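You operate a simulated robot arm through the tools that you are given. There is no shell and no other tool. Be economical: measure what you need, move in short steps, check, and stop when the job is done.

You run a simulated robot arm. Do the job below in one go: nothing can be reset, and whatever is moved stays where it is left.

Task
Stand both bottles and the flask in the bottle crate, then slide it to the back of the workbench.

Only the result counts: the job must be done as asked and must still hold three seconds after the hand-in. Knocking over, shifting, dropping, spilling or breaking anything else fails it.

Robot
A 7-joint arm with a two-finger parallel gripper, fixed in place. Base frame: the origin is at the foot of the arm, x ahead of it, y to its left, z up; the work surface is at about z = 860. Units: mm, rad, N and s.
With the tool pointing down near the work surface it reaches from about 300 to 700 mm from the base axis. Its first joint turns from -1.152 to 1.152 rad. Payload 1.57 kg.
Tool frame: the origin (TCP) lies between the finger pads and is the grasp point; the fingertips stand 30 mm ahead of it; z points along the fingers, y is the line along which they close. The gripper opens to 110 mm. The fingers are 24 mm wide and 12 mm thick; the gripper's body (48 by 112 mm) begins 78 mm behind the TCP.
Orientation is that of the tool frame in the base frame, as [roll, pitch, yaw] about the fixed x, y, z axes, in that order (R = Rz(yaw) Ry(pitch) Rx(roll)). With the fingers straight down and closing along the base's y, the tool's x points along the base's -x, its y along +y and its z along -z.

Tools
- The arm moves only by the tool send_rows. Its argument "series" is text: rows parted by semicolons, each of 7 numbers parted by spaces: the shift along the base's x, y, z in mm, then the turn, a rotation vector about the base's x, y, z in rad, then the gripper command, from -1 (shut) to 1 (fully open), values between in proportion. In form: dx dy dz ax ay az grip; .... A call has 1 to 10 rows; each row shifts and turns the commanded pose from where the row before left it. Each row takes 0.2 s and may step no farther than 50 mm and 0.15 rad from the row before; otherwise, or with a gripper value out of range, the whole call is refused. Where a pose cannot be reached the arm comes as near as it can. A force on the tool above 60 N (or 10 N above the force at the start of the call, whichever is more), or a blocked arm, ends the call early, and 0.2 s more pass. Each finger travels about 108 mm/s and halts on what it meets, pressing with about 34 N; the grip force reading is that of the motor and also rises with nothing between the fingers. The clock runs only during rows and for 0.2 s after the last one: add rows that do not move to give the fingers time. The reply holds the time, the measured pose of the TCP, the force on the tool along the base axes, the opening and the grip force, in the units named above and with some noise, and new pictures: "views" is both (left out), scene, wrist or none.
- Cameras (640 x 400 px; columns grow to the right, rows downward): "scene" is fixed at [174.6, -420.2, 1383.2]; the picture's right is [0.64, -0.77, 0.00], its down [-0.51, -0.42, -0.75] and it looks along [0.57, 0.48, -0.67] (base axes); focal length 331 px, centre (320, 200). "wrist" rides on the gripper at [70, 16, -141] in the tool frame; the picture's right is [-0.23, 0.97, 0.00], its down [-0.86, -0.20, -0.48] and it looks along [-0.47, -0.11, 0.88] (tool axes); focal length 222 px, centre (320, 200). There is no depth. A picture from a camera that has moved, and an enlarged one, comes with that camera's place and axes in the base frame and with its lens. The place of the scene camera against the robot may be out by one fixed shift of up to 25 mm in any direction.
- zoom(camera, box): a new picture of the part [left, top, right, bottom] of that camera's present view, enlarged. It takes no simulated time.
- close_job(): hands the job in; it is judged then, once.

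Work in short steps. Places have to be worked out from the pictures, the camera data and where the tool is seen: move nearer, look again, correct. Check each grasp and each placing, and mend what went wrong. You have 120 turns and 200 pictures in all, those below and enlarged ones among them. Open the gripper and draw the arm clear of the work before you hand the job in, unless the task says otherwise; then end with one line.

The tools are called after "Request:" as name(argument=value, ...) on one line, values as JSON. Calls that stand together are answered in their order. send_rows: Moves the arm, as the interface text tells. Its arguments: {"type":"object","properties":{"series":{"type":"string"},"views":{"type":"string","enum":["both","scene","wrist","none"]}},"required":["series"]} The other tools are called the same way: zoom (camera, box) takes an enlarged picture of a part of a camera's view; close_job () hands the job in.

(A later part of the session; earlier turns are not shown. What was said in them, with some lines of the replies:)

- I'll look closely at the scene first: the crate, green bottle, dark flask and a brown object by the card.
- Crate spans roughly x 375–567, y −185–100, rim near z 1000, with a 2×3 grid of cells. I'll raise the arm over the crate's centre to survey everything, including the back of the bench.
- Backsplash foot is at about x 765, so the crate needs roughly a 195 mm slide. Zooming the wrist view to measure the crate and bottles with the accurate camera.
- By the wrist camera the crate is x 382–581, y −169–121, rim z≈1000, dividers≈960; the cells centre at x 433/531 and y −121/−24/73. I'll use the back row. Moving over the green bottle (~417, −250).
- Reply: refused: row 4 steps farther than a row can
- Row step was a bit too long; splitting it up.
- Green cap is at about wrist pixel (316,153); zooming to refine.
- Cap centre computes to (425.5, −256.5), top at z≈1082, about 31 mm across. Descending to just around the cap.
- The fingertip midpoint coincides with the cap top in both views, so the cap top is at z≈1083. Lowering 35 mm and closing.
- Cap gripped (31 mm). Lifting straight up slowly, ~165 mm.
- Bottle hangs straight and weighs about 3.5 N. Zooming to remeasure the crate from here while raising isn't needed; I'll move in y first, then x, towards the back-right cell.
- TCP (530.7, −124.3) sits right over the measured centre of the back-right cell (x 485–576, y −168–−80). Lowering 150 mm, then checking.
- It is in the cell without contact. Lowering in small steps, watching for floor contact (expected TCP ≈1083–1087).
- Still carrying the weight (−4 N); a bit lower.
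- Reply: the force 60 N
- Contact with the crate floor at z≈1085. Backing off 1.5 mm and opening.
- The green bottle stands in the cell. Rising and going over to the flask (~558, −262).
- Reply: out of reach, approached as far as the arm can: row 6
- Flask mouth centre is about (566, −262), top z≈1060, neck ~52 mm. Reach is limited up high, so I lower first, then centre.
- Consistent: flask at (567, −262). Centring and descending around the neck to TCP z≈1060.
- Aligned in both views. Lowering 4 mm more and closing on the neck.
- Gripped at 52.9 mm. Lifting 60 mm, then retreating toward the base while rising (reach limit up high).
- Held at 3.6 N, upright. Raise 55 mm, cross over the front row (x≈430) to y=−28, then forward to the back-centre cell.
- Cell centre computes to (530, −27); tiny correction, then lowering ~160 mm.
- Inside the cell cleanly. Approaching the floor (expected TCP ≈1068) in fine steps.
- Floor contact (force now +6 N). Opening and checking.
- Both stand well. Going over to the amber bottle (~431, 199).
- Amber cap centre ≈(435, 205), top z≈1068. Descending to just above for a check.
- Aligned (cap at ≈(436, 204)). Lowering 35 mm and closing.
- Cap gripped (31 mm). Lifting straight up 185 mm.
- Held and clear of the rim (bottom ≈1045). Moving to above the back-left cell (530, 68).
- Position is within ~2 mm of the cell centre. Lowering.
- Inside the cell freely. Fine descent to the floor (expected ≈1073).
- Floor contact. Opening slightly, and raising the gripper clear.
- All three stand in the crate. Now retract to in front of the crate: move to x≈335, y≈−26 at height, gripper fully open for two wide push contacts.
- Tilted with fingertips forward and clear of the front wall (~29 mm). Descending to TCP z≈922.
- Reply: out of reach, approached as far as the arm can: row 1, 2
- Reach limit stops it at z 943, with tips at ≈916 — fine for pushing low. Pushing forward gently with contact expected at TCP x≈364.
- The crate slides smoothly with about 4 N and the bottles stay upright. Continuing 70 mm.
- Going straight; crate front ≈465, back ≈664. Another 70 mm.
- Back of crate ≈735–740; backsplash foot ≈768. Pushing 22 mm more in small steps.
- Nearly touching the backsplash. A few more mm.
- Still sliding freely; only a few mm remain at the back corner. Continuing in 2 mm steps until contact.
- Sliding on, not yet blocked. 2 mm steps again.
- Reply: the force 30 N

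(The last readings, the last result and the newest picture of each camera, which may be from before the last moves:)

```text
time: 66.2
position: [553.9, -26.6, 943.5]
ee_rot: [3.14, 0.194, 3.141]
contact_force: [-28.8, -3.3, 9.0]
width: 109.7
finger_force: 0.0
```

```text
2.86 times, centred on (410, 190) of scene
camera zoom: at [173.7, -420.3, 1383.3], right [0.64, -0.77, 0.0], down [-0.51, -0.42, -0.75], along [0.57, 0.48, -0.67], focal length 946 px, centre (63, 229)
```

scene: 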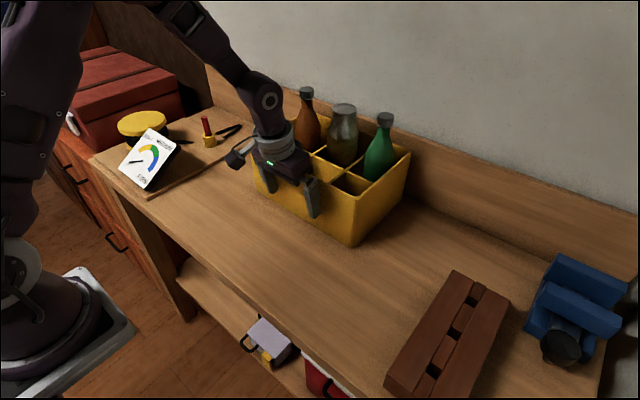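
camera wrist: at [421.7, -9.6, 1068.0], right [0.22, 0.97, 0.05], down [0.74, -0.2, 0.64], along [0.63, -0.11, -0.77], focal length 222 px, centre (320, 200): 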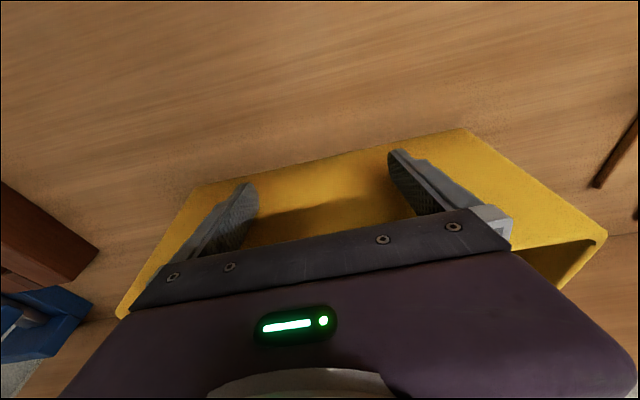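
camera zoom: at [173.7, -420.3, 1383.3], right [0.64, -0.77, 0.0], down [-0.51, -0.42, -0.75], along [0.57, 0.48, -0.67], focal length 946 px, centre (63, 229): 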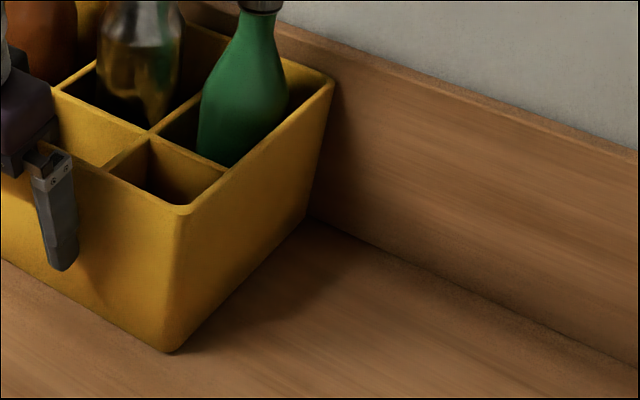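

Force jumped to −29 N: the crate is against the backsplash. Backing off in −x, then rising and viewing.

Request:
send_rows(series="-6 0 0 0 0 0 1;-15 0 0 0 0 0 1;-25 0 0 0 0 0 1;-30 0 0 0 0 0 1;-10 0 30 0 0.1 0 1;0 0 40 0 0.1 0 1;0 0 45 0 0 0 1;0 0 45 0 0 0 1;0 0 40 0 0 0 1;0 0 0 0 0 0 1")

Request:
zoom(camera="scene", box=[220, 60, 480, 260])

```text
time: 68.4
position: [470.3, -27.8, 1145.9]
ee_rot: [-3.14, 0.001, 3.141]
contact_force: [-0.2, 1.0, 0.4]
width: 109.9
finger_force: 0.0
camera wrist: at [401.5, -10.8, 1285.5], right [0.23, 0.97, 0.0], down [0.86, -0.2, 0.48], along [0.47, -0.11, -0.88], focal length 222 px, centre (320, 200)
```

scene: 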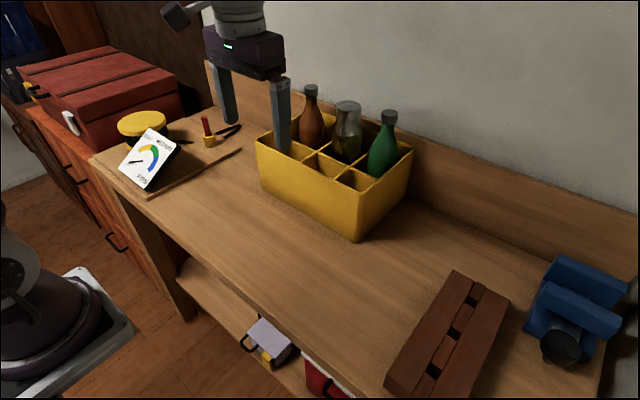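
wrist: 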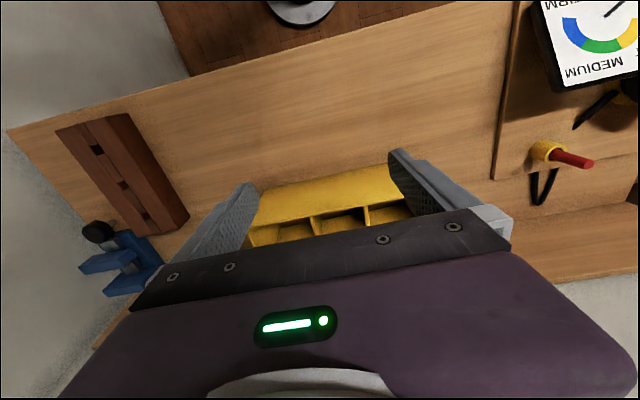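

```text
2.00 times, centred on (350, 160) of scene
camera zoom: at [174.6, -420.2, 1383.2], right [0.64, -0.77, 0.0], down [-0.51, -0.42, -0.75], along [0.57, 0.48, -0.67], focal length 662 px, centre (260, 280)
```

zoom: 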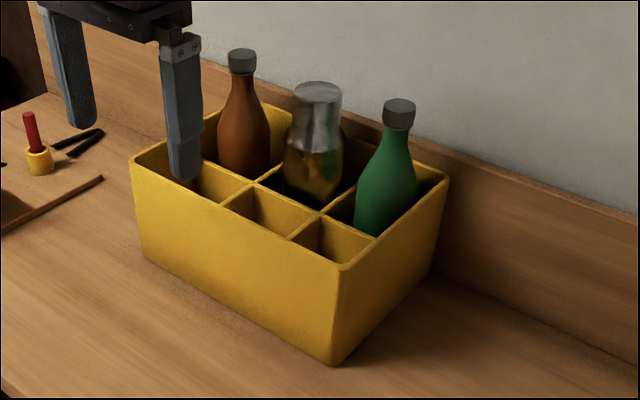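

All three stand upright and the crate is against the backsplash. Pulling the arm further clear before handing in.

Request:
send_rows(series="-30 0 20 0 0 0 1;-35 0 20 0 0 0 1;-35 0 20 0 0 0 1;0 0 0 0 0 0 1;0 0 0 0 0 0 1", views="scene")

```text
time: 69.6
position: [370.7, -25.7, 1204.3]
ee_rot: [3.141, 0.0, -3.141]
contact_force: [-0.2, 0.7, 0.3]
width: 110.0
finger_force: 0.1
```

scene: 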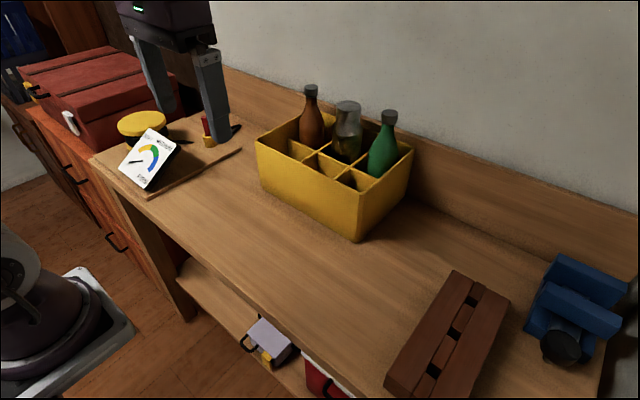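

Everything is stable, the arm is clear and the gripper is open; handing in.

Request:
close_job()

```text
The job is handed in.
```

Both bottles and the flask are standing upright in the back row of the crate. The crate has been slid back until it touches the backsplash, and nothing else was disturbed.
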